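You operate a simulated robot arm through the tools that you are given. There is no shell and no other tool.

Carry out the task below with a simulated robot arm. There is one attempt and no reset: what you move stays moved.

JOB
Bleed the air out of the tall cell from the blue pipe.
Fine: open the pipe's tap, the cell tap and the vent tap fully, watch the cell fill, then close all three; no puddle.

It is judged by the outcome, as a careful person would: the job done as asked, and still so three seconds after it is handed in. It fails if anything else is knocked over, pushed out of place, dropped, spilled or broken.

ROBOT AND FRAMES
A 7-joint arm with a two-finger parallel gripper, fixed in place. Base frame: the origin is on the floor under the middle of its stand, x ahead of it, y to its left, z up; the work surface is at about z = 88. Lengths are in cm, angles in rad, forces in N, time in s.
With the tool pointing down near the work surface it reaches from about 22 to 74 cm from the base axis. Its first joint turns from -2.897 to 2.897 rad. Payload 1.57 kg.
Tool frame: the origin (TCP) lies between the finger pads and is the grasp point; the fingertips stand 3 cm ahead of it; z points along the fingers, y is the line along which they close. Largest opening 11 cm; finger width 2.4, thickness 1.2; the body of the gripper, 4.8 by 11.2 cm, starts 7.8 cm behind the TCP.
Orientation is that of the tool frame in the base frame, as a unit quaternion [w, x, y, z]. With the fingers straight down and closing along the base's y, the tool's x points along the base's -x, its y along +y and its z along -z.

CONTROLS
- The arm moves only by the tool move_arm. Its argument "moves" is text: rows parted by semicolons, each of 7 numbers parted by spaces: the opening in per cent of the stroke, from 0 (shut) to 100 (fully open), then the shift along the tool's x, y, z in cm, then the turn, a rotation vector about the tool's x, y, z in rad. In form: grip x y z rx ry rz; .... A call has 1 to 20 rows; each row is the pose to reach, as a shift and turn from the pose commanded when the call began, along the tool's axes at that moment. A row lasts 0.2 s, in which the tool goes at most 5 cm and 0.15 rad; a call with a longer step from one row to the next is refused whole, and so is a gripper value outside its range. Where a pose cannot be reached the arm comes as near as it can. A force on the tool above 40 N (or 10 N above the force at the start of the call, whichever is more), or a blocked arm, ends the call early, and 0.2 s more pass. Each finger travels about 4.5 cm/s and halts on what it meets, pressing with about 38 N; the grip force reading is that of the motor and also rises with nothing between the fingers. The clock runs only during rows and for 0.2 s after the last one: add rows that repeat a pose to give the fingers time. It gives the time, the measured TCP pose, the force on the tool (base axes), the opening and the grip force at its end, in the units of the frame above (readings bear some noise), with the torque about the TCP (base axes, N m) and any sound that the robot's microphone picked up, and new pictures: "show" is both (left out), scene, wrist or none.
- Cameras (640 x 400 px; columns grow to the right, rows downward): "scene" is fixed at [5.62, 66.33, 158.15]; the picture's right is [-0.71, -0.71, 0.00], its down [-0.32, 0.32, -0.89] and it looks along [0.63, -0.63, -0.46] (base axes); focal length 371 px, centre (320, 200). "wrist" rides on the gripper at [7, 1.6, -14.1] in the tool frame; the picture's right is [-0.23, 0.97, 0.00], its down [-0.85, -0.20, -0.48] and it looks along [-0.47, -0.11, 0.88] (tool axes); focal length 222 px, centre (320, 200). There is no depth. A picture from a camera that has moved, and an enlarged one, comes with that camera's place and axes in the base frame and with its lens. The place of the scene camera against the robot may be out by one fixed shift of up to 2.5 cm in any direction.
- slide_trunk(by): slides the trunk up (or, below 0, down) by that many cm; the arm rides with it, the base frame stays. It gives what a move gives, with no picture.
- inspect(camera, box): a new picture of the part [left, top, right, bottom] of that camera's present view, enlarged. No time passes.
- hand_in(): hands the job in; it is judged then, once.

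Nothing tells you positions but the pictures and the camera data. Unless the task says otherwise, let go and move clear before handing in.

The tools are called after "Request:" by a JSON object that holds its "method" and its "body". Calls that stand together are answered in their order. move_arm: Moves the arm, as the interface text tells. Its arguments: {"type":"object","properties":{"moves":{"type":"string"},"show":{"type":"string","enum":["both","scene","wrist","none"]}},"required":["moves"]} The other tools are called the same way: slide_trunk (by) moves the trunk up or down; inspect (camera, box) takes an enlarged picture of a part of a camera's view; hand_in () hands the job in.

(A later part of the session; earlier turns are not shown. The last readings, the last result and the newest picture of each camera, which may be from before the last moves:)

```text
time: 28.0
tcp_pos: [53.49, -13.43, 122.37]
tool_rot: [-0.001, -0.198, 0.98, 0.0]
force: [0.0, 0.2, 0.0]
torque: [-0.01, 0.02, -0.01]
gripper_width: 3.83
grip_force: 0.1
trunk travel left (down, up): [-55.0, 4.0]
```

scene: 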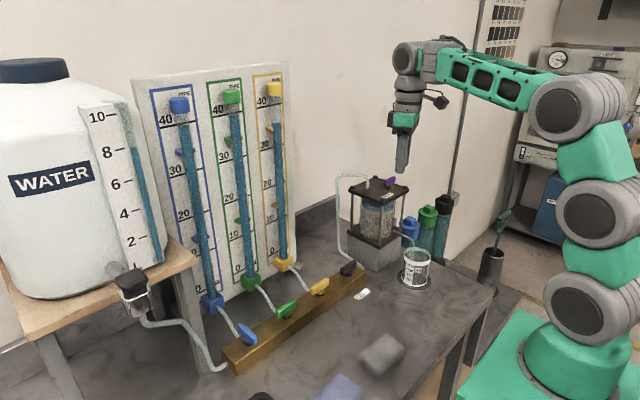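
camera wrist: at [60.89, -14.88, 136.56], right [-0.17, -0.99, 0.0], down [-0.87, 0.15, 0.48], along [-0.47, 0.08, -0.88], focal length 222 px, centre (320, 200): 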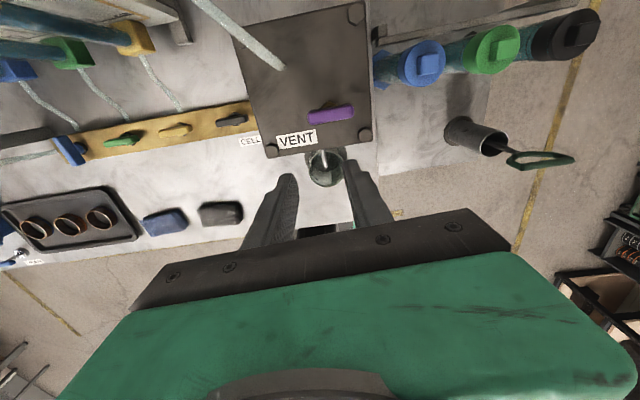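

Request:
{"method": "move_arm", "body": {"moves": "35 -0.6 0.9 0 0 0 0.14; 35 -1.2 1.8 0 0 0 0.28; 35 -1.8 2.7 0 0 0 0.42; 35 -2.5 3.6 0 0 0 0.56; 35 -3.2 4.6 0 0 0 0.7; 35 -3.9 5.6 0 0 0 0.84; 35 -4.6 6.6 0 0 0 0.98; 35 -5.3 7.6 0.5 0 0 1.12; 35 -6 8.6 1.2 0 0 1.26; 35 -6.8 9.6 2 0 0 1.4; 35 -7.6 10.7 3.2 0 0 1.54; 35 -8.4 11.8 4.5 0 0 1.68; 35 -9.21 12.82 6 0 0 1.82; 35 -9.21 12.82 7.5 0 0 1.92; 35 -9.21 12.82 8.4 0 0 1.97; 35 -9.21 12.82 8.4 0 0 1.97; 35 -9.21 12.82 8.4 0 0 1.97", "show": "both"}}

Request:
{"method": "inspect", "body": {"camera": "wrist", "box": [240, 90, 400, 190]}}

```text
time: 31.6
tcp_pos: [56.96, 1.92, 113.98]
tool_rot: [0.0, 0.707, 0.707, 0.0]
force: [-0.3, 0.2, 0.1]
torque: [0.04, 0.02, 0.01]
gripper_width: 3.85
grip_force: 0.1
trunk travel left (down, up): [-55.0, 4.0]
camera wrist: at [58.58, 8.79, 128.14], right [0.97, -0.23, 0.0], down [-0.2, -0.86, 0.48], along [-0.11, -0.47, -0.88], focal length 222 px, centre (320, 200)
```

scene: 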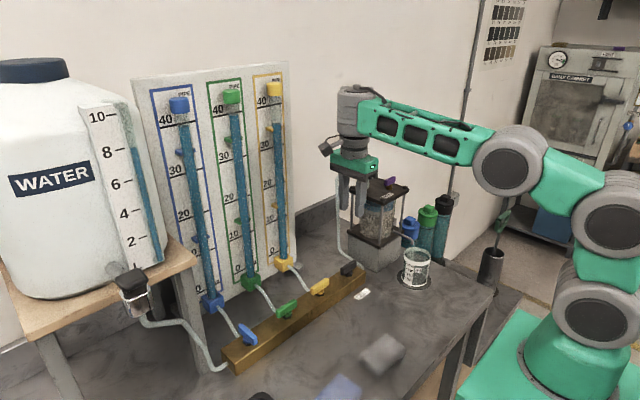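
wrist: 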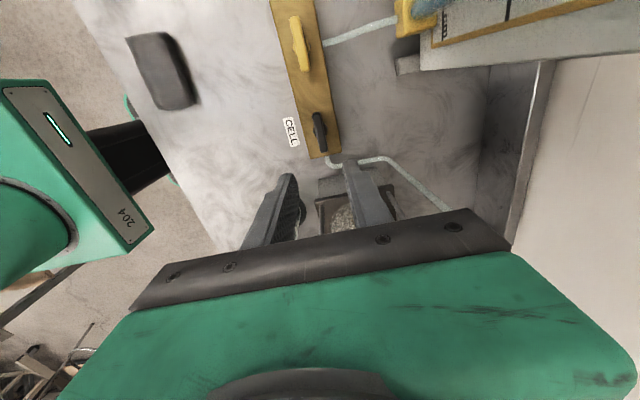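

```text
4.00 times, centred on (320, 140) of wrist
camera zoom: at [58.58, 8.79, 128.14], right [0.97, -0.23, 0.0], down [-0.2, -0.86, 0.48], along [-0.11, -0.47, -0.88], focal length 888 px, centre (320, 440)
```

zoom: 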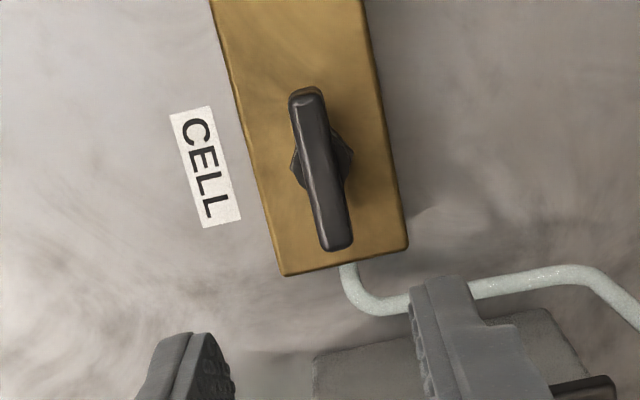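

The cell tap's centre is about (57.0, 2.05), so I'm aligned. I'll descend and grip.

Request:
{"method": "move_arm", "body": {"moves": "35 -0.08 0 3.5 0 0 0; 35 -0.08 0 7 0 0 0; 35 -0.08 0 10.5 0 0 0; 35 -0.08 0 13.5 0 0 0; 35 -0.08 0 15.5 0 0 0; 35 -0.08 0 16.8 0 0 0; 35 -0.08 0 17.4 0 0 0; 35 -0.08 0 17.4 0 0 0; 0 -0.08 0 17.4 0 0 0; 0 -0.08 0 17.4 0 0 0; 0 -0.08 0 17.4 0 0 0", "show": "both"}}

Request:
{"method": "inspect", "body": {"camera": "wrist", "box": [240, 110, 400, 210]}}

Request:
{"method": "inspect", "body": {"camera": "scene", "box": [300, 220, 400, 300]}}

```text
time: 34.0
tcp_pos: [60.02, -1.11, 101.64]
tool_rot: [0.013, 0.705, 0.708, -0.044]
force: [-0.5, 0.9, -0.8]
torque: [0.01, -0.01, -0.01]
gripper_width: 0.0
grip_force: 18.1
out of reach, approached as far as the arm can: row 3, 4, 5, 6, 7, 8
trunk travel left (down, up): [-55.0, 4.0]
camera wrist: at [62.27, 6.93, 115.1], right [0.97, -0.22, -0.03], down [-0.17, -0.81, 0.55], along [-0.15, -0.54, -0.83], focal length 222 px, centre (320, 200)
```

scene: 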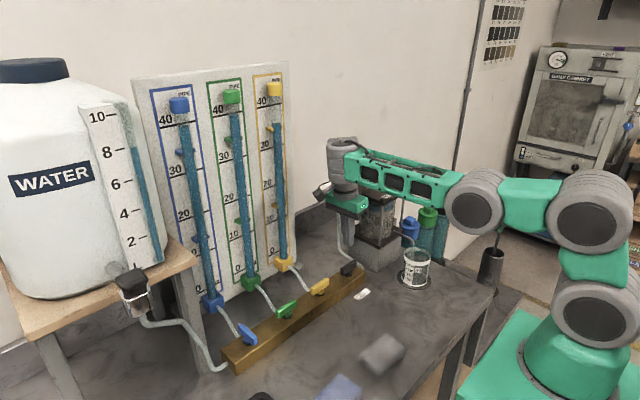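
wrist: 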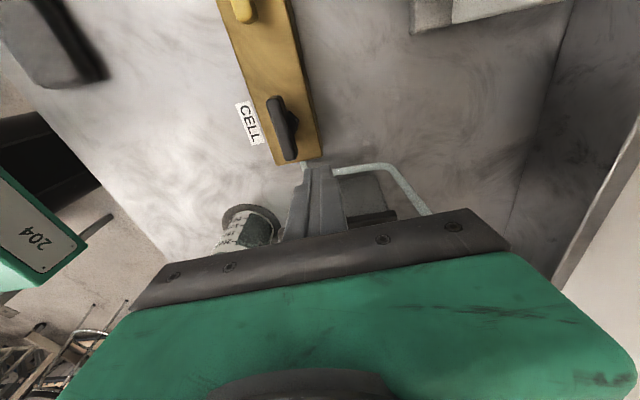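

```text
4.00 times, centred on (320, 160) of wrist
camera zoom: at [62.27, 6.93, 115.1], right [0.97, -0.22, -0.03], down [-0.17, -0.81, 0.55], along [-0.15, -0.54, -0.83], focal length 888 px, centre (320, 360)
```

zoom: 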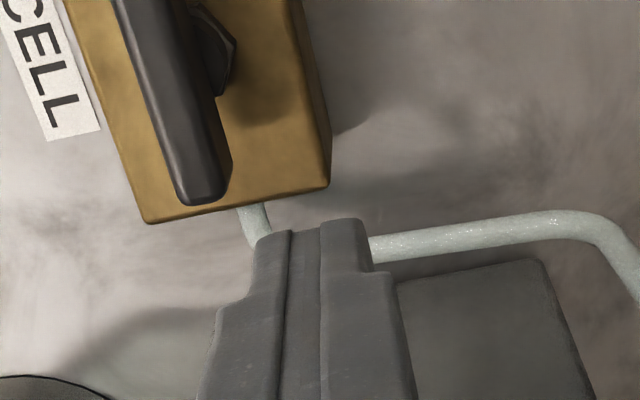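

```text
5.00 times, centred on (350, 260) of scene
camera zoom: at [5.62, 66.33, 158.15], right [-0.71, -0.71, 0.0], down [-0.32, 0.32, -0.89], along [0.63, -0.63, -0.46], focal length 1856 px, centre (170, -100)
```

zoom: 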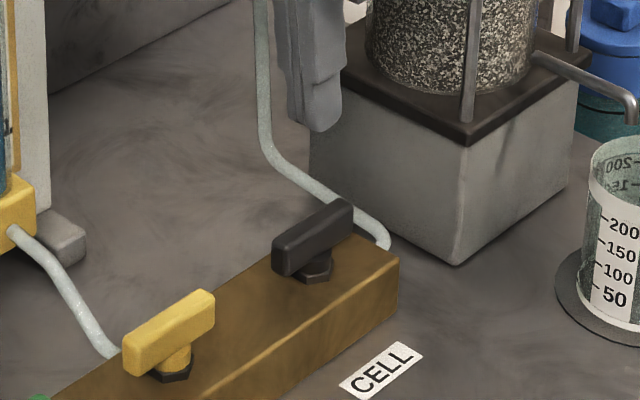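

The arm ran out of reach partway down and drifted to (60, -1, 101.6), but it touched nothing. I'll raise it straight up first, then lower the trunk for a more comfortable reach.

Request:
{"method": "move_arm", "body": {"moves": "10 0 0 -3 0 0 0; 20 0 0 -7 0 0 0; 30 0 0 -11 0 0 0; 35 0 0 -15 0 0 0; 35 0 0 -19 0 0 0; 35 1 -1 -22 0 0 0; 35 2 -2 -22 0 0 0; 35 3 -3 -22 0 0 0; 35 3 -3 -22 0 0 0", "show": "both"}}

```text
time: 36.0
tcp_pos: [54.01, 4.7, 118.63]
tool_rot: [0.0, 0.707, 0.707, 0.0]
force: [-0.4, 0.5, 0.0]
torque: [-0.01, 0.0, -0.05]
gripper_width: 3.85
grip_force: 0.0
out of reach, approached as far as the arm can: row 1
trunk travel left (down, up): [-55.0, 4.0]
camera wrist: at [55.58, 11.69, 132.72], right [0.97, -0.23, 0.0], down [-0.2, -0.85, 0.48], along [-0.11, -0.47, -0.88], focal length 222 px, centre (320, 200)
```

scene: 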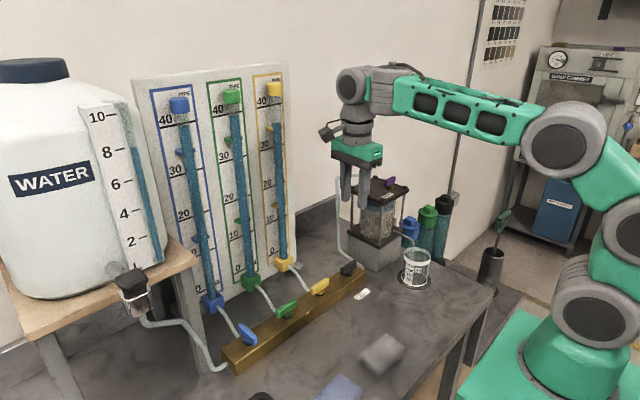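
wrist: 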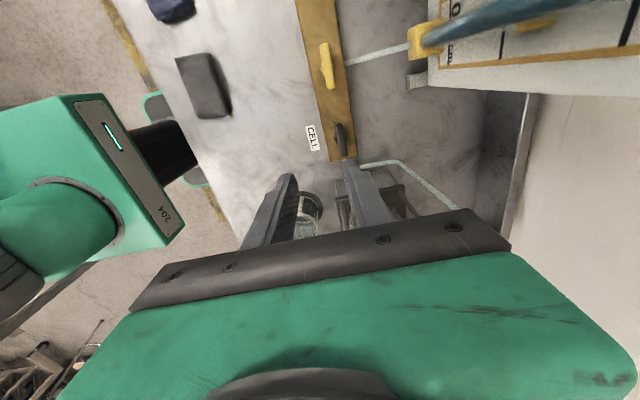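

The arm is level again at (54, 4.7, 118.6). I'll lower the trunk 12 cm, which keeps the fingertips well above everything, and then try the descent in small checked steps.

Request:
{"method": "slide_trunk", "body": {"by": -10}}

Request:
{"method": "inspect", "body": {"camera": "scene", "box": [0, 0, 640, 400]}}

```text
time: 37.3
tcp_pos: [53.97, 4.73, 108.6]
tool_rot: [0.0, 0.707, 0.707, 0.0]
force: [0.0, 0.6, 0.1]
torque: [0.03, 0.0, 0.01]
gripper_width: 3.85
grip_force: 0.1
trunk travel left (down, up): [-45.0, 14.0]
```

```text
1.00 times, centred on (320, 200) of scene (not enlarged: the box is as wide or as high as the picture)
camera zoom: at [5.62, 66.33, 158.15], right [-0.71, -0.71, 0.0], down [-0.32, 0.32, -0.89], along [0.63, -0.63, -0.46], focal length 371 px, centre (320, 200)
```

zoom: 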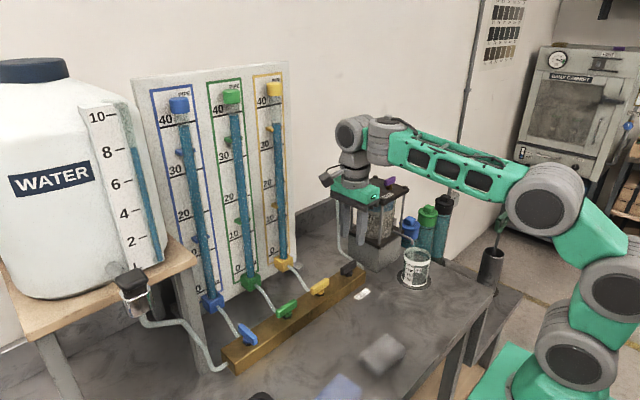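

Request:
{"method": "move_arm", "body": {"moves": "35 -0.9 1 0.5 0 0 0; 35 -1.9 2 1.5 0 0 0; 35 -2.75 3 3 0 0 0; 35 -2.75 3 4.6 0 0 0; 35 -2.75 3 4.6 0 0 0", "show": "wrist"}}

Request:
{"method": "inspect", "body": {"camera": "wrist", "box": [240, 100, 400, 200]}}

```text
time: 38.5
tcp_pos: [56.86, 1.94, 104.06]
tool_rot: [0.0, 0.707, 0.707, 0.0]
force: [-0.6, -0.5, -0.1]
torque: [0.01, 0.01, 0.02]
gripper_width: 3.88
grip_force: 0.1
trunk travel left (down, up): [-45.0, 14.0]
camera wrist: at [58.54, 8.87, 118.1], right [0.97, -0.23, 0.0], down [-0.2, -0.86, 0.48], along [-0.11, -0.47, -0.88], focal length 222 px, centre (320, 200)
```

wrist: 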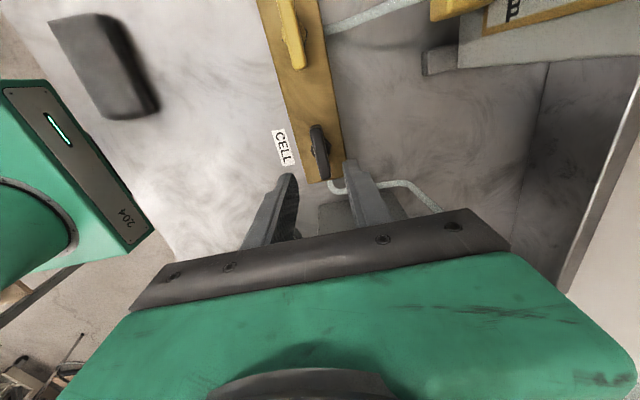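

```text
4.00 times, centred on (320, 150) of wrist
camera zoom: at [58.54, 8.87, 118.1], right [0.97, -0.23, 0.0], down [-0.2, -0.86, 0.48], along [-0.11, -0.47, -0.88], focal length 888 px, centre (320, 400)
```

zoom: 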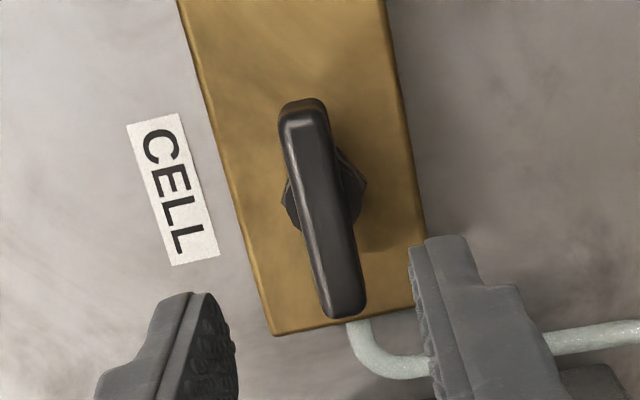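

It's aligned above the cell tap. I'll use the trunk for the final descent, which keeps the arm configuration unchanged.

Request:
{"method": "slide_trunk", "body": {"by": -7.4}}

Request:
{"method": "inspect", "body": {"camera": "wrist", "box": [240, 110, 400, 210]}}

Request:
{"method": "inspect", "body": {"camera": "scene", "box": [300, 220, 400, 300]}}

```text
time: 39.6
tcp_pos: [56.88, 1.96, 96.6]
tool_rot: [0.0, 0.708, 0.707, 0.0]
force: [0.0, -0.1, 0.5]
torque: [-0.03, 0.02, -0.01]
gripper_width: 3.84
grip_force: 0.1
trunk travel left (down, up): [-37.6, 21.4]
```

```text
4.00 times, centred on (320, 160) of wrist
camera zoom: at [58.53, 8.87, 110.72], right [0.97, -0.23, 0.0], down [-0.2, -0.86, 0.48], along [-0.11, -0.47, -0.88], focal length 888 px, centre (320, 360)
```

zoom: 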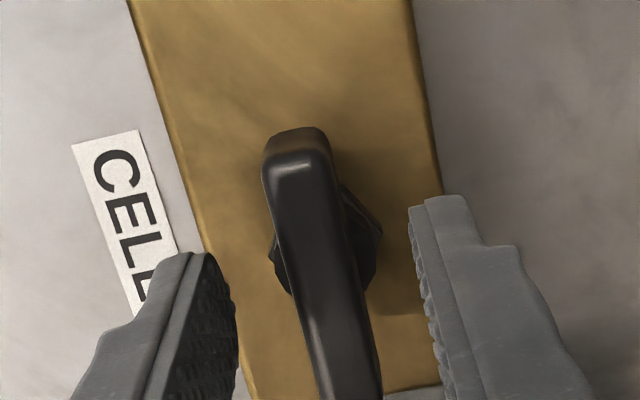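

```text
5.00 times, centred on (350, 260) of scene
camera zoom: at [5.62, 66.33, 158.15], right [-0.71, -0.71, 0.0], down [-0.32, 0.32, -0.89], along [0.63, -0.63, -0.46], focal length 1856 px, centre (170, -100)
```

zoom: 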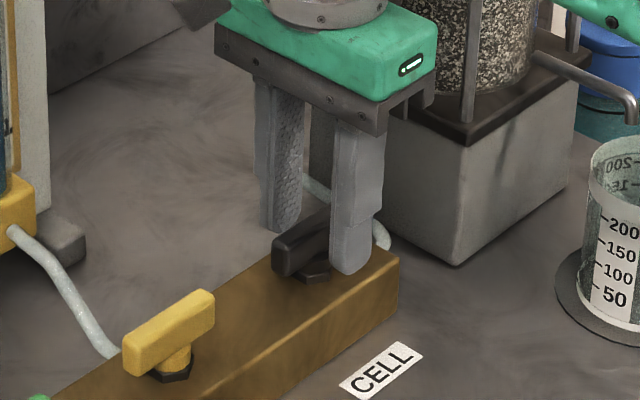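

It's positioned around the cell handle without touching. Before opening it, I'll check that the vent is fully reachable with this trunk height and grip direction, so I'm not stuck with water flowing.

Request:
{"method": "move_arm", "body": {"moves": "35 0 0 -4 0 0 0; 35 0 0 -8.5 0 0 0; 35 0 0 -13 0 0 0; 35 0 0 -17.5 0 0 0; 35 0 0 -22 0 0 0; 35 -1 0 -25.5 0 0 0; 35 -4 0.2 -27 0 0 0; 35 -8.5 0.4 -27 0 0 0; 35 -13 0.6 -27 0 0 0; 35 -16.5 0.85 -27 0 0 0; 35 -17.6 0.85 -27 0 0 0; 35 -17.6 0.85 -27 0 0 0; 35 -17.6 0.85 -27 0 0 0", "show": "both"}}

Request:
{"method": "inspect", "body": {"camera": "wrist", "box": [240, 100, 400, 200]}}

```text
time: 40.3
tcp_pos: [56.03, 1.85, 98.6]
tool_rot: [-0.038, 0.706, 0.706, -0.043]
force: [-1.4, -4.0, 16.3]
torque: [0.07, -0.28, 0.03]
gripper_width: 3.61
grip_force: 0.0
trunk travel left (down, up): [-37.6, 21.4]
stopped in row 3: the force on the tool passed its limit at 171 N (the readings are from after the stop); the commanded pose is now the measured one
camera wrist: at [59.26, 8.83, 112.3], right [0.97, -0.23, -0.11], down [-0.14, -0.85, 0.51], along [-0.21, -0.47, -0.86], focal length 222 px, centre (320, 200)
```

scene: 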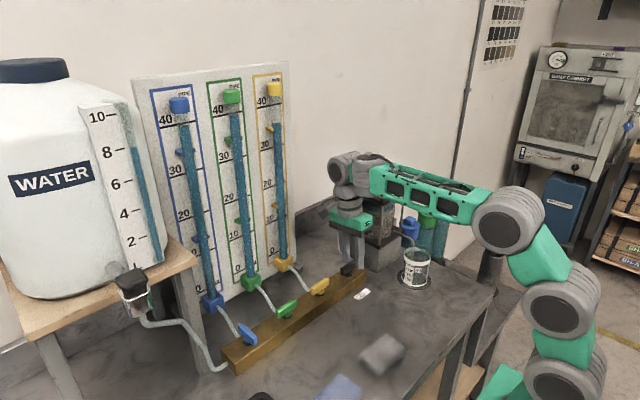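
wrist: 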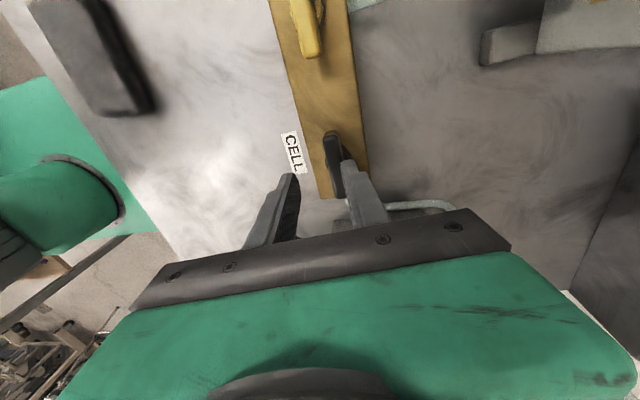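

```text
4.00 times, centred on (320, 150) of wrist
camera zoom: at [59.26, 8.83, 112.3], right [0.97, -0.23, -0.11], down [-0.14, -0.85, 0.51], along [-0.21, -0.47, -0.86], focal length 888 px, centre (320, 400)
```

zoom: 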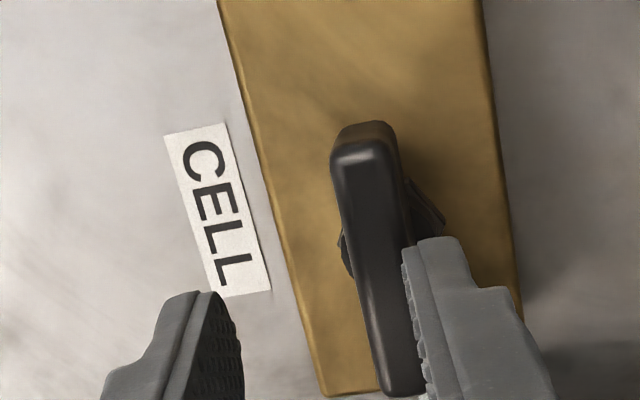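

The tool hit a force limit while rising. The arm seems to have reconfigured its joints and swung the fingers against the handle. I'll check everything before moving again.

Request:
{"method": "inspect", "body": {"camera": "scene", "box": [320, 160, 480, 300]}}

Request:
{"method": "inspect", "body": {"camera": "scene", "box": [300, 220, 400, 300]}}

Request:
{"method": "inspect", "body": {"camera": "scene", "box": [400, 120, 640, 400]}}

Request:
{"method": "inspect", "body": {"camera": "wrist", "box": [340, 150, 480, 230]}}

```text
2.86 times, centred on (400, 230) of scene
camera zoom: at [5.62, 66.33, 158.15], right [-0.71, -0.71, 0.0], down [-0.32, 0.32, -0.89], along [0.63, -0.63, -0.46], focal length 1061 px, centre (91, 114)
```

zoom: 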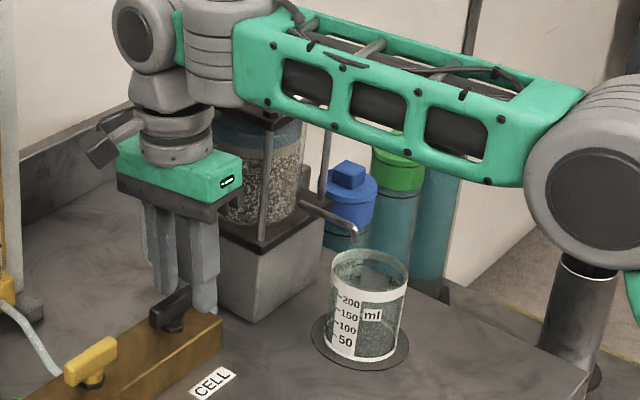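

```text
5.00 times, centred on (350, 260) of scene
camera zoom: at [5.62, 66.33, 158.15], right [-0.71, -0.71, 0.0], down [-0.32, 0.32, -0.89], along [0.63, -0.63, -0.46], focal length 1856 px, centre (170, -100)
```

zoom: 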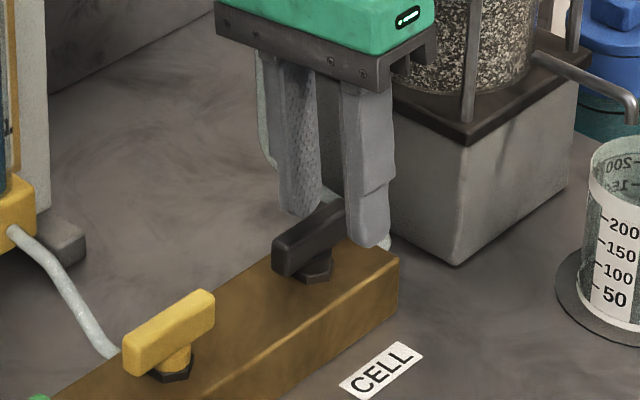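

```text
1.43 times, centred on (520, 260) of scene
camera zoom: at [5.62, 66.33, 158.15], right [-0.71, -0.71, 0.0], down [-0.32, 0.32, -0.89], along [0.63, -0.63, -0.46], focal length 530 px, centre (34, 114)
```

zoom: 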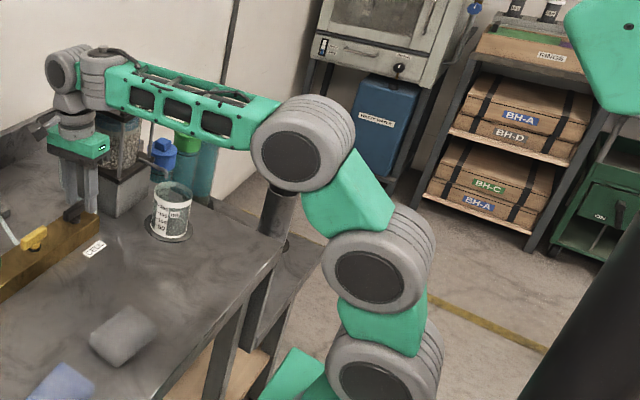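

```text
4.57 times, centred on (410, 190) of wrist
camera zoom: at [59.26, 8.83, 112.3], right [0.97, -0.23, -0.11], down [-0.14, -0.85, 0.51], along [-0.21, -0.47, -0.86], focal length 1015 px, centre (-91, 246)
```

zoom: 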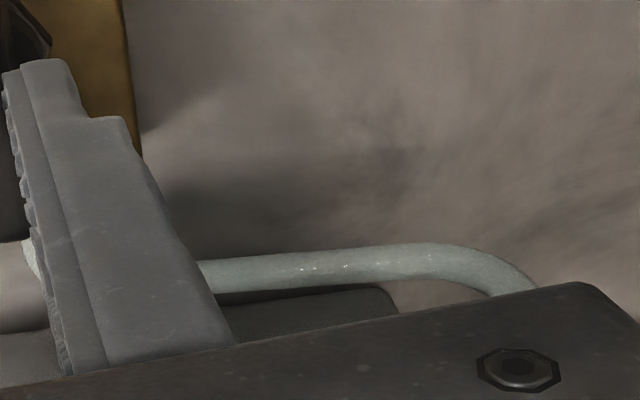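

Nothing has been displaced. The arm is near a wrist limit in this orientation and the tool is still tilted between the fingers, so I'll lift straight up with the trunk, which keeps the joints fixed.

Request:
{"method": "slide_trunk", "body": {"by": 12}}

Request:
{"method": "inspect", "body": {"camera": "wrist", "box": [240, 100, 400, 200]}}

Request:
{"method": "inspect", "body": {"camera": "scene", "box": [0, 0, 640, 400]}}

Request:
{"method": "inspect", "body": {"camera": "scene", "box": [300, 220, 400, 300]}}

```text
time: 41.8
tcp_pos: [55.95, 1.9, 110.11]
tool_rot: [-0.042, 0.706, 0.705, -0.047]
force: [-0.5, -0.4, -0.7]
torque: [0.02, 0.0, -0.04]
gripper_width: 3.86
grip_force: 0.1
trunk travel left (down, up): [-49.6, 9.4]
```

```text
4.00 times, centred on (320, 150) of wrist
camera zoom: at [59.38, 8.93, 123.87], right [0.97, -0.23, -0.12], down [-0.14, -0.85, 0.51], along [-0.22, -0.47, -0.85], focal length 888 px, centre (320, 400)
```

zoom: 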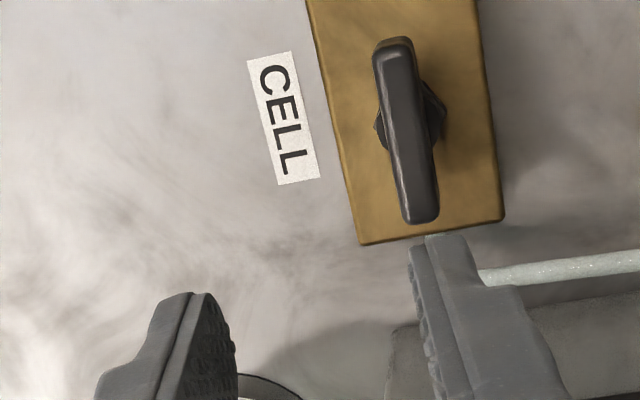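

```text
1.00 times, centred on (320, 200) of scene (not enlarged: the box is as wide or as high as the picture)
camera zoom: at [5.62, 66.33, 158.15], right [-0.71, -0.71, 0.0], down [-0.32, 0.32, -0.89], along [0.63, -0.63, -0.46], focal length 371 px, centre (320, 200)
```

zoom: 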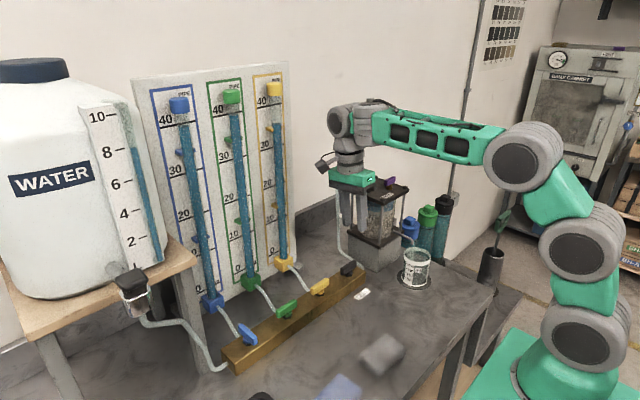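

```text
5.00 times, centred on (350, 260) of scene
camera zoom: at [5.62, 66.33, 158.15], right [-0.71, -0.71, 0.0], down [-0.32, 0.32, -0.89], along [0.63, -0.63, -0.46], focal length 1856 px, centre (170, -100)
```

zoom: 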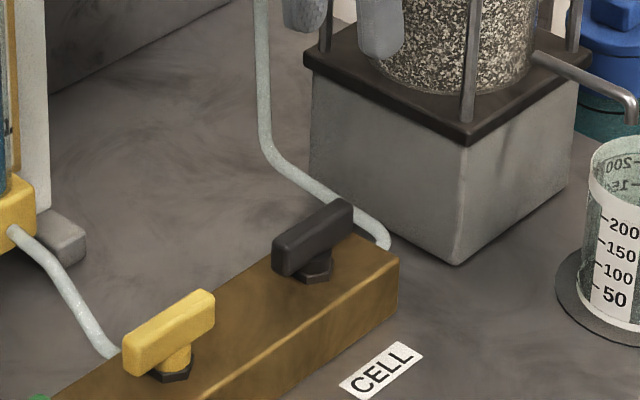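

All clear and nothing disturbed. New plan: grip each handle by its ends with the wrist at 0, turning to -90, which is mid-range for the wrist. I'll raise the trunk back to its starting height and level and turn the tool in free air.

Request:
{"method": "slide_trunk", "body": {"by": 5.4}}

Request:
{"method": "move_arm", "body": {"moves": "35 0 0 0 -0.0087 -0.0078 -0.1308; 35 0 0 0 -0.0174 -0.0156 -0.2615; 35 0 0 0 -0.0261 -0.0234 -0.3922; 35 0 0 0 -0.0348 -0.0311 -0.523; 35 0 0 0 -0.0435 -0.0389 -0.6537; 35 0 0 0 -0.0522 -0.0467 -0.7845; 35 0 0 0 -0.061 -0.0545 -0.9152; 35 0 0 0 -0.0697 -0.0623 -1.046; 35 0 0 0 -0.0784 -0.07 -1.1767; 35 0 0 0 -0.0871 -0.0778 -1.3075; 35 0 0 0 -0.0958 -0.0856 -1.4382; 35 0 0 0 -0.1045 -0.0934 -1.569; 60 0 0 0 -0.1045 -0.0934 -1.569; 60 0 0 0 -0.1045 -0.0934 -1.569", "show": "both"}}

```text
time: 42.7
tcp_pos: [55.93, 1.93, 115.62]
tool_rot: [-0.041, 0.705, 0.706, -0.048]
force: [-0.6, -0.1, -0.1]
torque: [0.0, -0.02, -0.01]
gripper_width: 3.83
grip_force: 0.1
trunk travel left (down, up): [-55.0, 4.0]
```

```text
time: 45.7
tcp_pos: [56.01, 1.85, 115.55]
tool_rot: [0.001, -0.001, 1.0, -0.001]
force: [-0.5, -0.4, 0.4]
torque: [-0.02, 0.06, -0.03]
gripper_width: 6.62
grip_force: 0.2
trunk travel left (down, up): [-55.0, 4.0]
camera wrist: at [49.02, 3.45, 129.7], right [0.23, 0.97, 0.0], down [0.85, -0.2, 0.48], along [0.47, -0.11, -0.88], focal length 222 px, centre (320, 200)
```

scene: 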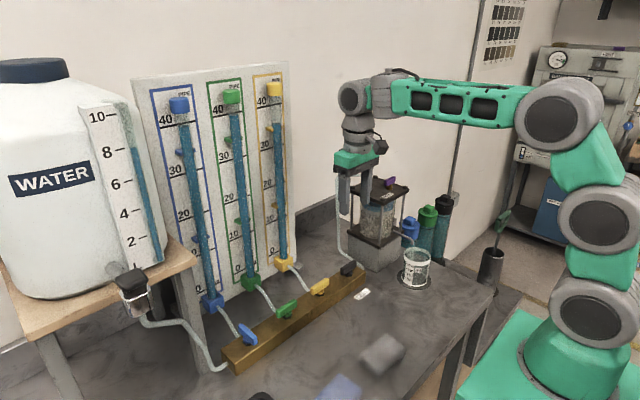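
wrist: 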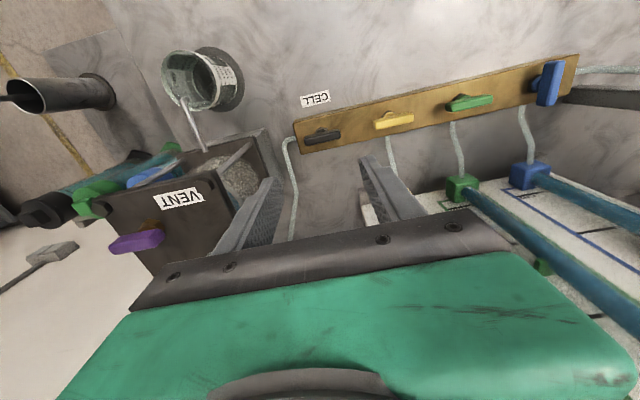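

The tool is level at orientation 0. I'll hover over the vent to confirm alignment and that turning from 0 to -90 is reachable there.

Request:
{"method": "move_arm", "body": {"moves": "60 0 0 -4.5 0 0 0; 60 -0.5 -2 -8.5 0 0 0; 60 -0.9 -6 -8.5 0 0 0; 60 -1.3 -10 -8.5 0 0 0; 60 -1.7 -14 -8.5 0 0 0; 60 -1.9 -17.3 -8.5 0 0 0; 60 -1.9 -17.3 -8.5 0 0 0; 60 -1.9 -17.3 -8.5 0 0 0", "show": "both"}}

Request:
{"method": "inspect", "body": {"camera": "wrist", "box": [240, 100, 400, 200]}}

```text
time: 47.5
tcp_pos: [57.89, -15.27, 124.02]
tool_rot: [0.001, -0.001, 1.0, -0.001]
force: [-0.3, -0.2, -0.3]
torque: [0.01, 0.02, -0.01]
gripper_width: 6.6
grip_force: 0.1
trunk travel left (down, up): [-55.0, 4.0]
camera wrist: at [50.96, -13.67, 138.17], right [0.23, 0.97, 0.0], down [0.85, -0.2, 0.48], along [0.47, -0.11, -0.88], focal length 222 px, centre (320, 200)
```

scene: 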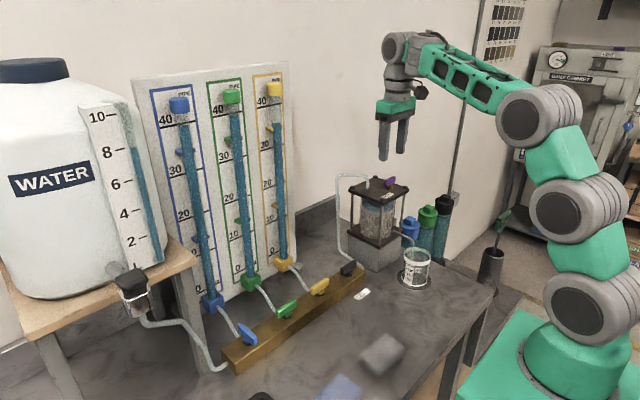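
wrist: 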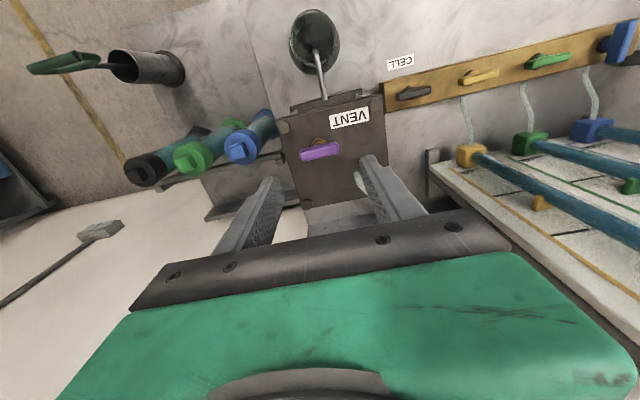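

```text
4.00 times, centred on (320, 150) of wrist
camera zoom: at [50.96, -13.67, 138.17], right [0.23, 0.97, 0.0], down [0.85, -0.2, 0.48], along [0.47, -0.11, -0.88], focal length 888 px, centre (320, 400)
```

zoom: 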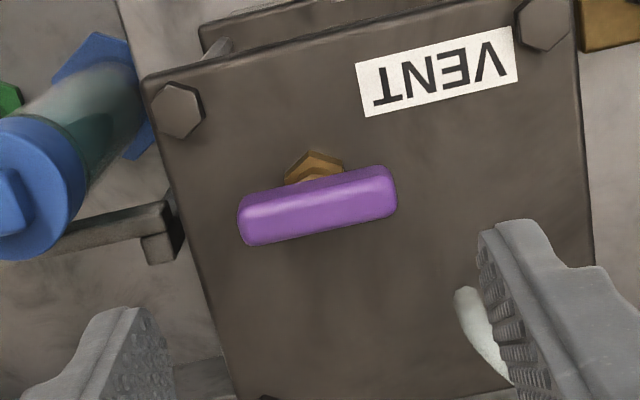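

Well aligned over the vent. I'll do a dry run of the turn just above the handle.

Request:
{"method": "move_arm", "body": {"moves": "60 0 0 2 0 0 0; 60 0 0 4 0 0 0; 60 0 0 4 0 0 -0.14; 60 0 0 4 0 0 -0.28; 60 0 0 4 0 0 -0.42; 60 0 0 4 0 0 -0.56; 60 0 0 4 0 0 -0.7; 60 0 0 4 0 0 -0.84; 60 0 0 4 0 0 -0.98; 60 0 0 4 0 0 -1.12; 60 0 0 4 0 0 -1.26; 60 0 0 4 0 0 -1.4; 60 0 0 4 0 0 -1.54; 60 0 0 4 0 0 -1.65; 60 0 0 4 0 0 -1.65", "show": "both"}}

Request:
{"method": "inspect", "body": {"camera": "wrist", "box": [240, 100, 400, 200]}}

Request:
{"method": "inspect", "body": {"camera": "scene", "box": [320, 120, 480, 260]}}

```text
time: 50.7
tcp_pos: [57.86, -15.34, 120.16]
tool_rot: [0.0, 0.736, -0.677, 0.001]
force: [0.4, 0.4, 0.1]
torque: [0.01, -0.02, 0.0]
gripper_width: 6.62
grip_force: 0.1
trunk travel left (down, up): [-55.0, 4.0]
camera wrist: at [56.83, -22.56, 134.23], right [-0.99, 0.15, 0.0], down [0.13, 0.87, 0.48], along [0.07, 0.47, -0.88], focal length 222 px, centre (320, 200)
```

scene: 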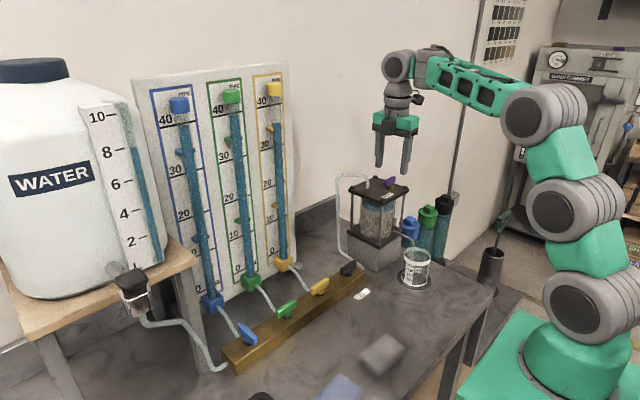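
wrist: 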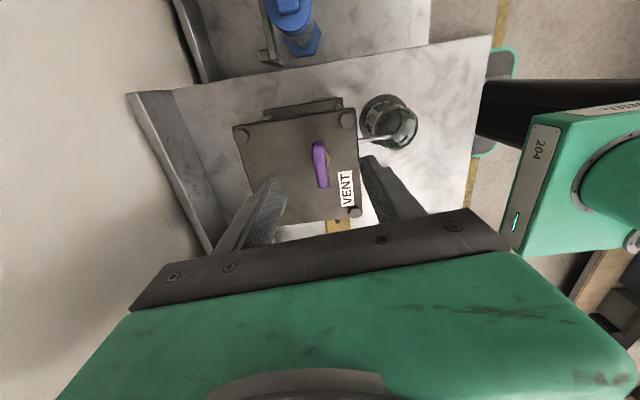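

```text
4.00 times, centred on (320, 150) of wrist
camera zoom: at [56.83, -22.56, 134.23], right [-0.99, 0.15, 0.0], down [0.13, 0.87, 0.48], along [0.07, 0.47, -0.88], focal length 888 px, centre (320, 400)
```

zoom: 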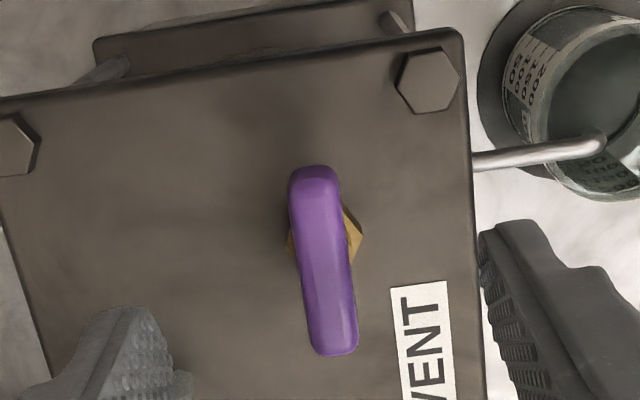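

```text
2.86 times, centred on (400, 190) of scene
camera zoom: at [5.62, 66.33, 158.15], right [-0.71, -0.71, 0.0], down [-0.32, 0.32, -0.89], along [0.63, -0.63, -0.46], focal length 1061 px, centre (91, 229)
```

zoom: 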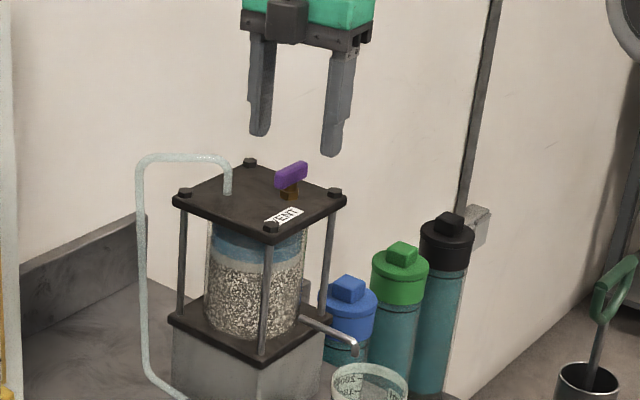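

The dry run worked with no deviation. Now I'll go back to the cell tap at orientation 0, opened to straddle the handle's length.

Request:
{"method": "move_arm", "body": {"moves": "60 0 0 -2 0 0 0.14; 60 -0.5 0 -4 0 0 0.28; 60 -2.5 0 -4 0 0 0.42; 60 -4.5 -0.1 -4 0 0 0.56; 60 -6.5 -0.2 -4 0 0 0.7; 60 -8.5 -0.2 -4 0 0 0.84; 65 -10.5 -0.3 -4 0 0 0.98; 65 -12.5 -0.4 -4 0 0 1.12; 70 -14.5 -0.45 -2 0 0 1.26; 70 -16.5 -0.5 1 0 0 1.4; 70 -17.51 -0.53 4.5 0 0 1.54; 70 -17.51 -0.53 8 0 0 1.65; 70 -17.51 -0.53 8 0 0 1.65; 70 -17.51 -0.53 8 0 0 1.65", "show": "both"}}

Request:
{"method": "inspect", "body": {"camera": "wrist", "box": [240, 80, 400, 180]}}

```text
time: 53.7
tcp_pos: [57.05, 1.89, 112.17]
tool_rot: [0.001, 0.0, 1.0, 0.0]
force: [1.0, -0.5, 0.2]
torque: [0.0, -0.02, -0.01]
gripper_width: 7.7
grip_force: 0.1
trunk travel left (down, up): [-55.0, 4.0]
camera wrist: at [50.0, 3.35, 126.26], right [0.23, 0.97, 0.0], down [0.85, -0.2, 0.48], along [0.47, -0.11, -0.88], focal length 222 px, centre (320, 200)
```

scene: 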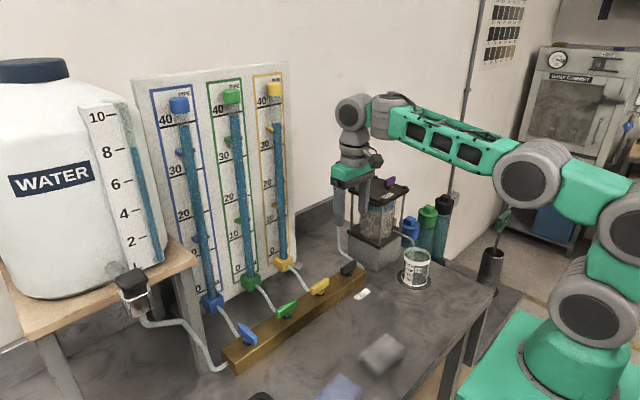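
wrist: 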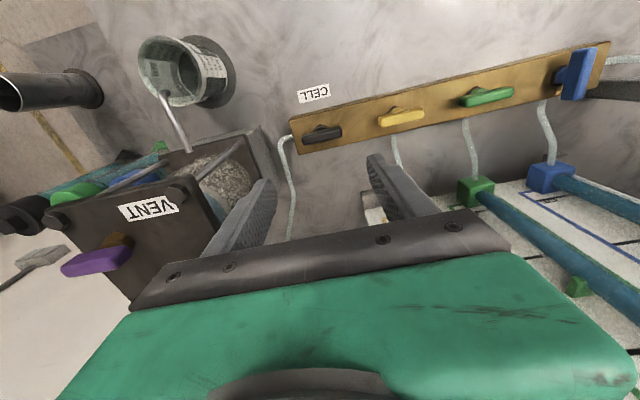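

```text
4.00 times, centred on (320, 130) of wrist
camera zoom: at [50.0, 3.35, 126.26], right [0.23, 0.97, 0.0], down [0.85, -0.2, 0.48], along [0.47, -0.11, -0.88], focal length 888 px, centre (320, 480)
```

zoom: 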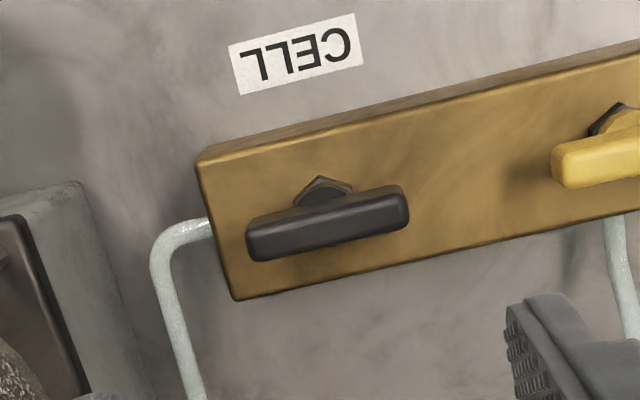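

The view confirms the cell handle centre at (57.1, 2.0). I'll use the trunk for a straight descent around the handle's ends.

Request:
{"method": "slide_trunk", "body": {"by": -12.5}}

Request:
{"method": "inspect", "body": {"camera": "wrist", "box": [220, 90, 420, 215]}}

Request:
{"method": "inspect", "body": {"camera": "scene", "box": [300, 200, 420, 300]}}

```text
time: 55.2
tcp_pos: [56.97, 1.82, 99.71]
tool_rot: [0.0, 0.0, 1.0, -0.001]
force: [0.0, 0.7, -0.4]
torque: [0.02, 0.01, 0.0]
gripper_width: 7.7
grip_force: 0.0
trunk travel left (down, up): [-42.5, 16.5]
```

```text
3.20 times, centred on (320, 152) of wrist
camera zoom: at [50.01, 3.34, 113.75], right [0.23, 0.97, 0.0], down [0.85, -0.2, 0.48], along [0.47, -0.11, -0.88], focal length 711 px, centre (320, 352)
```

zoom: 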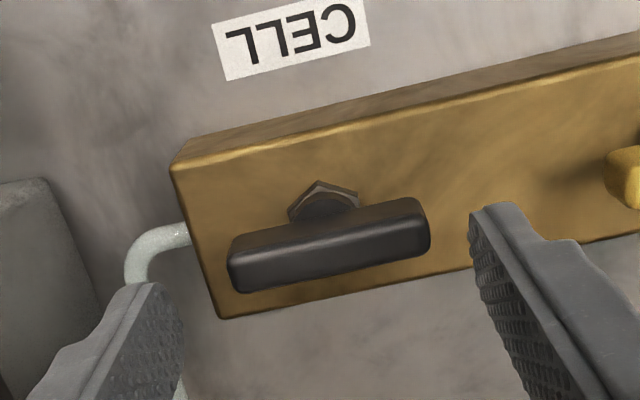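

```text
4.00 times, centred on (360, 250) of scene
camera zoom: at [5.62, 66.33, 158.15], right [-0.71, -0.71, 0.0], down [-0.32, 0.32, -0.89], along [0.63, -0.63, -0.46], focal length 1485 px, centre (160, 0)
```

zoom: 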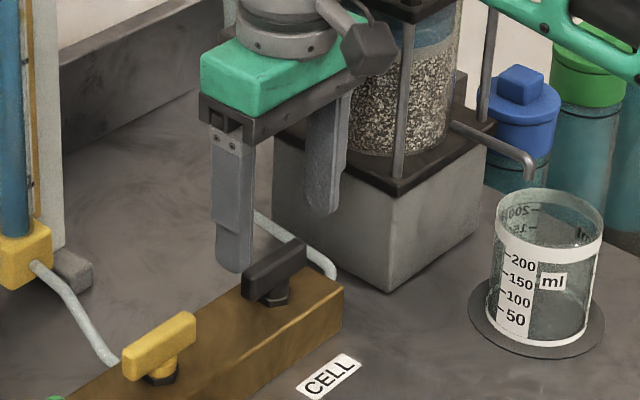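

Request:
{"method": "slide_trunk", "body": {"by": -3.1}}

Request:
{"method": "move_arm", "body": {"moves": "45 0 0 0 0 0 0; 45 0 0 0 0 0 0; 0 0 0 0 0 0 0; 0 0 0 0 0 0 0", "show": "wrist"}}

Request:
{"method": "inspect", "body": {"camera": "wrist", "box": [220, 100, 420, 225]}}

```text
time: 56.0
tcp_pos: [56.95, 1.68, 96.58]
tool_rot: [0.001, 0.0, 1.0, -0.001]
force: [0.6, -0.6, 0.0]
torque: [-0.02, 0.0, -0.02]
gripper_width: 7.7
grip_force: 0.0
trunk travel left (down, up): [-39.4, 19.6]
```

```text
time: 57.0
tcp_pos: [56.91, 1.99, 96.57]
tool_rot: [0.0, -0.001, 1.0, -0.002]
force: [-0.1, 19.3, 1.4]
torque: [1.39, 0.39, 0.0]
gripper_width: 5.8
grip_force: 37.6
trunk travel left (down, up): [-39.4, 19.6]
camera wrist: at [50.01, 3.56, 110.64], right [0.22, 0.97, 0.0], down [0.85, -0.2, 0.48], along [0.47, -0.11, -0.88], focal length 222 px, centre (320, 200)
```

wrist: 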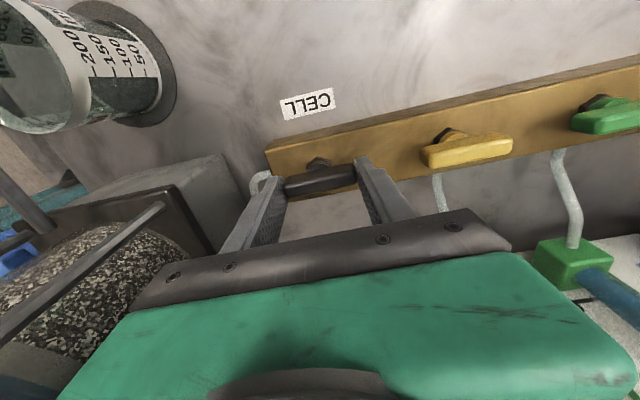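

```text
3.20 times, centred on (320, 162) of wrist
camera zoom: at [50.01, 3.56, 110.64], right [0.22, 0.97, 0.0], down [0.85, -0.2, 0.48], along [0.47, -0.11, -0.88], focal length 711 px, centre (320, 320)
```

zoom: 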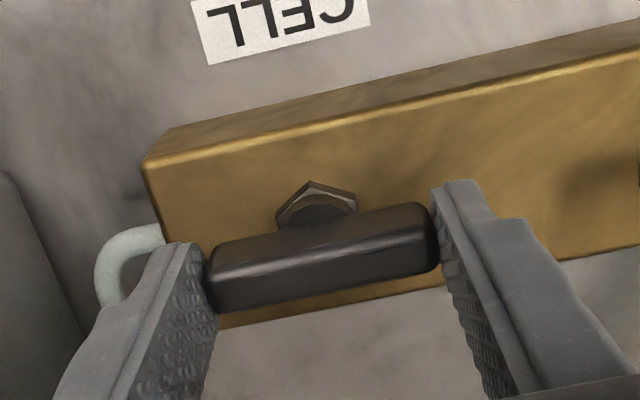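

The cell handle is gripped by its ends (width 5.8). I'll ease the side force by shifting slightly and begin turning counterclockwise.

Request:
{"method": "move_arm", "body": {"moves": "0 0 0.25 0 0 0 0; 0 0 0.25 0 0 0 -0.1; 0 0 0.25 0 0 0 -0.2; 0 0 0.25 0 0 0 -0.3", "show": "wrist"}}

Request:
{"method": "inspect", "body": {"camera": "wrist", "box": [220, 100, 420, 225]}}

```text
time: 58.0
tcp_pos: [56.9, 1.94, 96.51]
tool_rot: [0.001, -0.15, 0.989, -0.001]
force: [8.0, -10.9, 2.4]
torque: [-0.6, -1.21, 0.0]
gripper_width: 5.75
grip_force: 44.5
trunk travel left (down, up): [-39.4, 19.6]
camera wrist: at [49.83, 1.4, 110.64], right [-0.07, 1.0, 0.0], down [0.87, 0.06, 0.48], along [0.48, 0.03, -0.88], focal length 222 px, centre (320, 200)
```

wrist: 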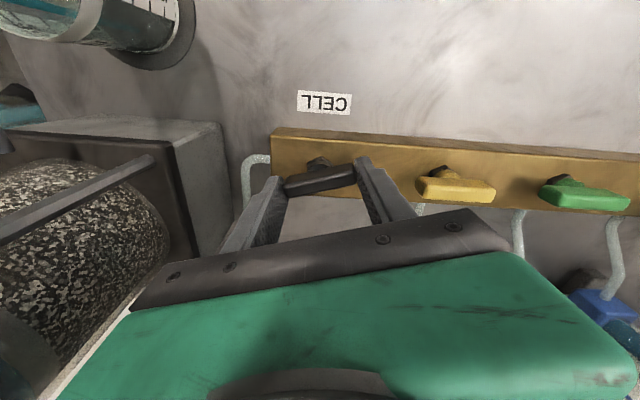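

```text
3.20 times, centred on (320, 162) of wrist
camera zoom: at [49.83, 1.4, 110.64], right [-0.07, 1.0, 0.0], down [0.87, 0.06, 0.48], along [0.48, 0.03, -0.88], focal length 711 px, centre (320, 320)
```

zoom: 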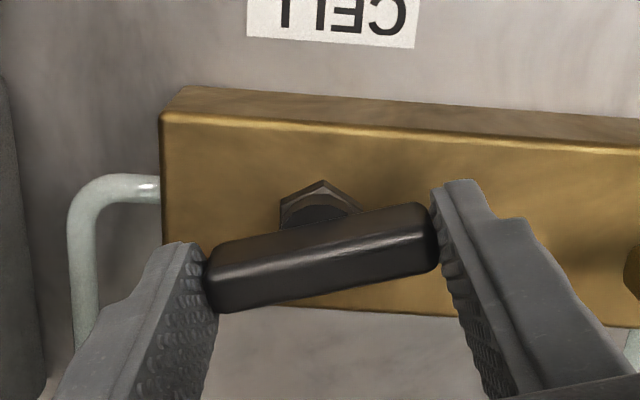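

The handle follows cleanly with near-zero turning torque. I'll continue to fully open.

Request:
{"method": "move_arm", "body": {"moves": "0 -0.06 -0.14 0 0 0 -0.13; 0 -0.06 -0.14 0 0 0 -0.26; 0 -0.06 -0.14 0 0 0 -0.39; 0 -0.06 -0.14 0 0 0 -0.52; 0 -0.06 -0.14 0 0 0 -0.65; 0 -0.06 -0.14 0 0 0 -0.78; 0 -0.06 -0.14 0 0 0 -0.91; 0 -0.06 -0.14 0 0 0 -1.04; 0 -0.06 -0.14 0 0 0 -1.17; 0 -0.06 -0.14 0 0 0 -1.26; 0 -0.06 -0.14 0 0 0 -1.31", "show": "both"}}

Request:
{"method": "inspect", "body": {"camera": "wrist", "box": [220, 100, 420, 225]}}

Request:
{"method": "inspect", "body": {"camera": "scene", "box": [320, 160, 480, 300]}}

```text
time: 60.4
tcp_pos: [57.04, 1.93, 96.45]
tool_rot: [0.0, 0.72, -0.694, 0.001]
force: [-4.7, 7.3, -0.6]
torque: [-1.78, -0.85, -2.14]
gripper_width: 5.8
grip_force: 45.4
trunk travel left (down, up): [-39.4, 19.6]
camera wrist: at [55.66, -5.09, 110.67], right [-0.98, 0.19, 0.0], down [0.17, 0.86, 0.48], along [0.09, 0.47, -0.88], focal length 222 px, centre (320, 200)
```

scene: 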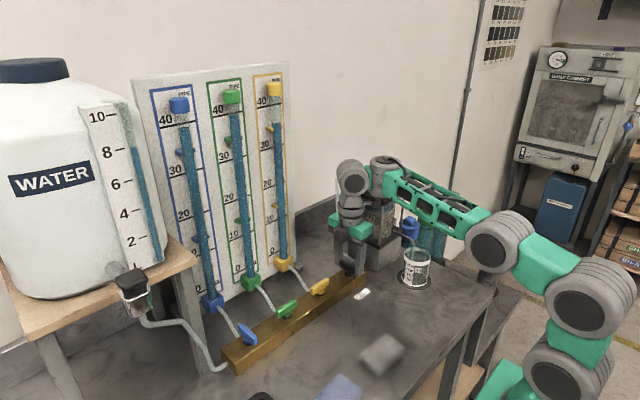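
wrist: 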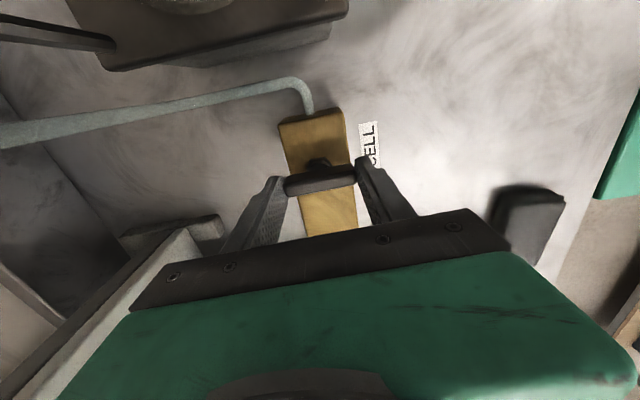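

```text
3.20 times, centred on (320, 162) of wrist
camera zoom: at [55.66, -5.09, 110.67], right [-0.98, 0.19, 0.0], down [0.17, 0.86, 0.48], along [0.09, 0.47, -0.88], focal length 711 px, centre (320, 320)
```

zoom: 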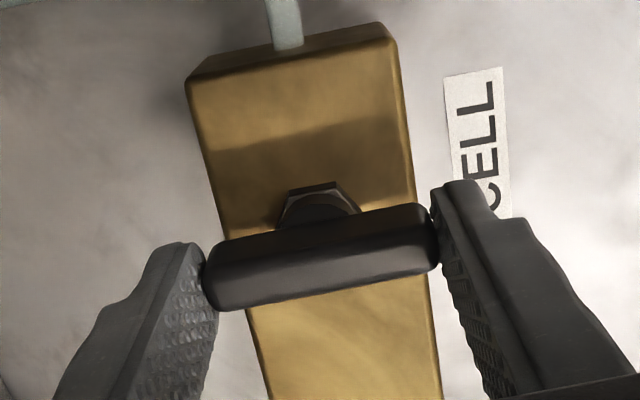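

```text
2.86 times, centred on (400, 230) of scene
camera zoom: at [5.62, 66.33, 158.15], right [-0.71, -0.71, 0.0], down [-0.32, 0.32, -0.89], along [0.63, -0.63, -0.46], focal length 1061 px, centre (91, 114)
```

zoom: 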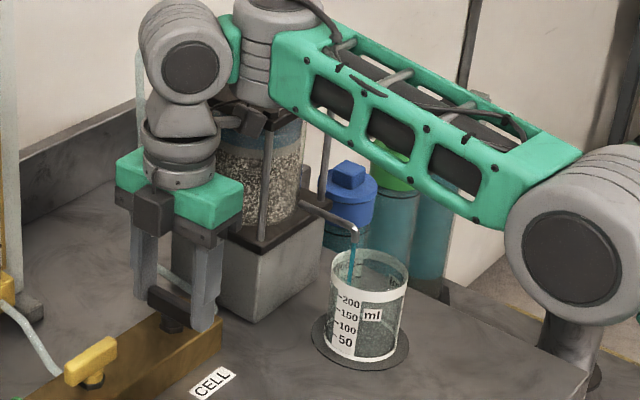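

The cell tap is fully open at its stop, and water is already trickling from the spout into the beaker, so I'll move promptly. I'll release, then raise the trunk straight up.

Request:
{"method": "move_arm", "body": {"moves": "30 0 0 0 0 0 0.03; 70 0 0 0 0 0 0.03; 70 0 0 0 0 0 0.03", "show": "none"}}

Request:
{"method": "slide_trunk", "body": {"by": 15.6}}

Request:
{"method": "inspect", "body": {"camera": "scene", "box": [320, 160, 480, 300]}}

```text
time: 61.2
tcp_pos: [57.19, 2.03, 96.45]
tool_rot: [0.0, 0.711, -0.704, 0.001]
force: [2.1, 3.4, 2.6]
torque: [-0.85, 0.38, 0.17]
gripper_width: 7.68
grip_force: 0.0
trunk travel left (down, up): [-39.4, 19.6]
```

```text
time: 63.0
tcp_pos: [57.12, 2.06, 112.17]
tool_rot: [0.0, 0.711, -0.704, 0.001]
force: [-0.3, -0.2, 0.2]
torque: [-0.03, -0.01, 0.0]
gripper_width: 7.7
grip_force: 0.0
trunk travel left (down, up): [-55.0, 4.0]
```

```text
2.86 times, centred on (400, 230) of scene
camera zoom: at [5.62, 66.33, 158.15], right [-0.71, -0.71, 0.0], down [-0.32, 0.32, -0.89], along [0.63, -0.63, -0.46], focal length 1061 px, centre (91, 114)
```

zoom: 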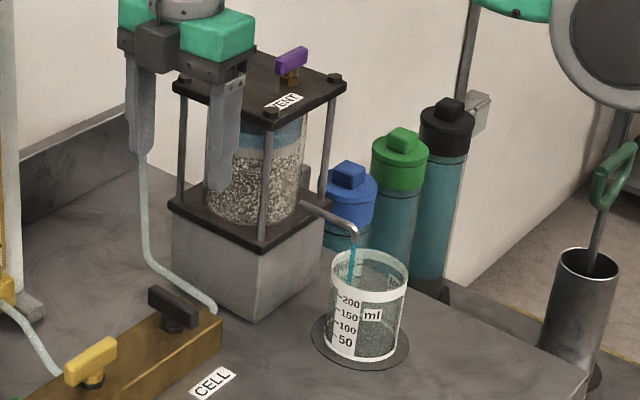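

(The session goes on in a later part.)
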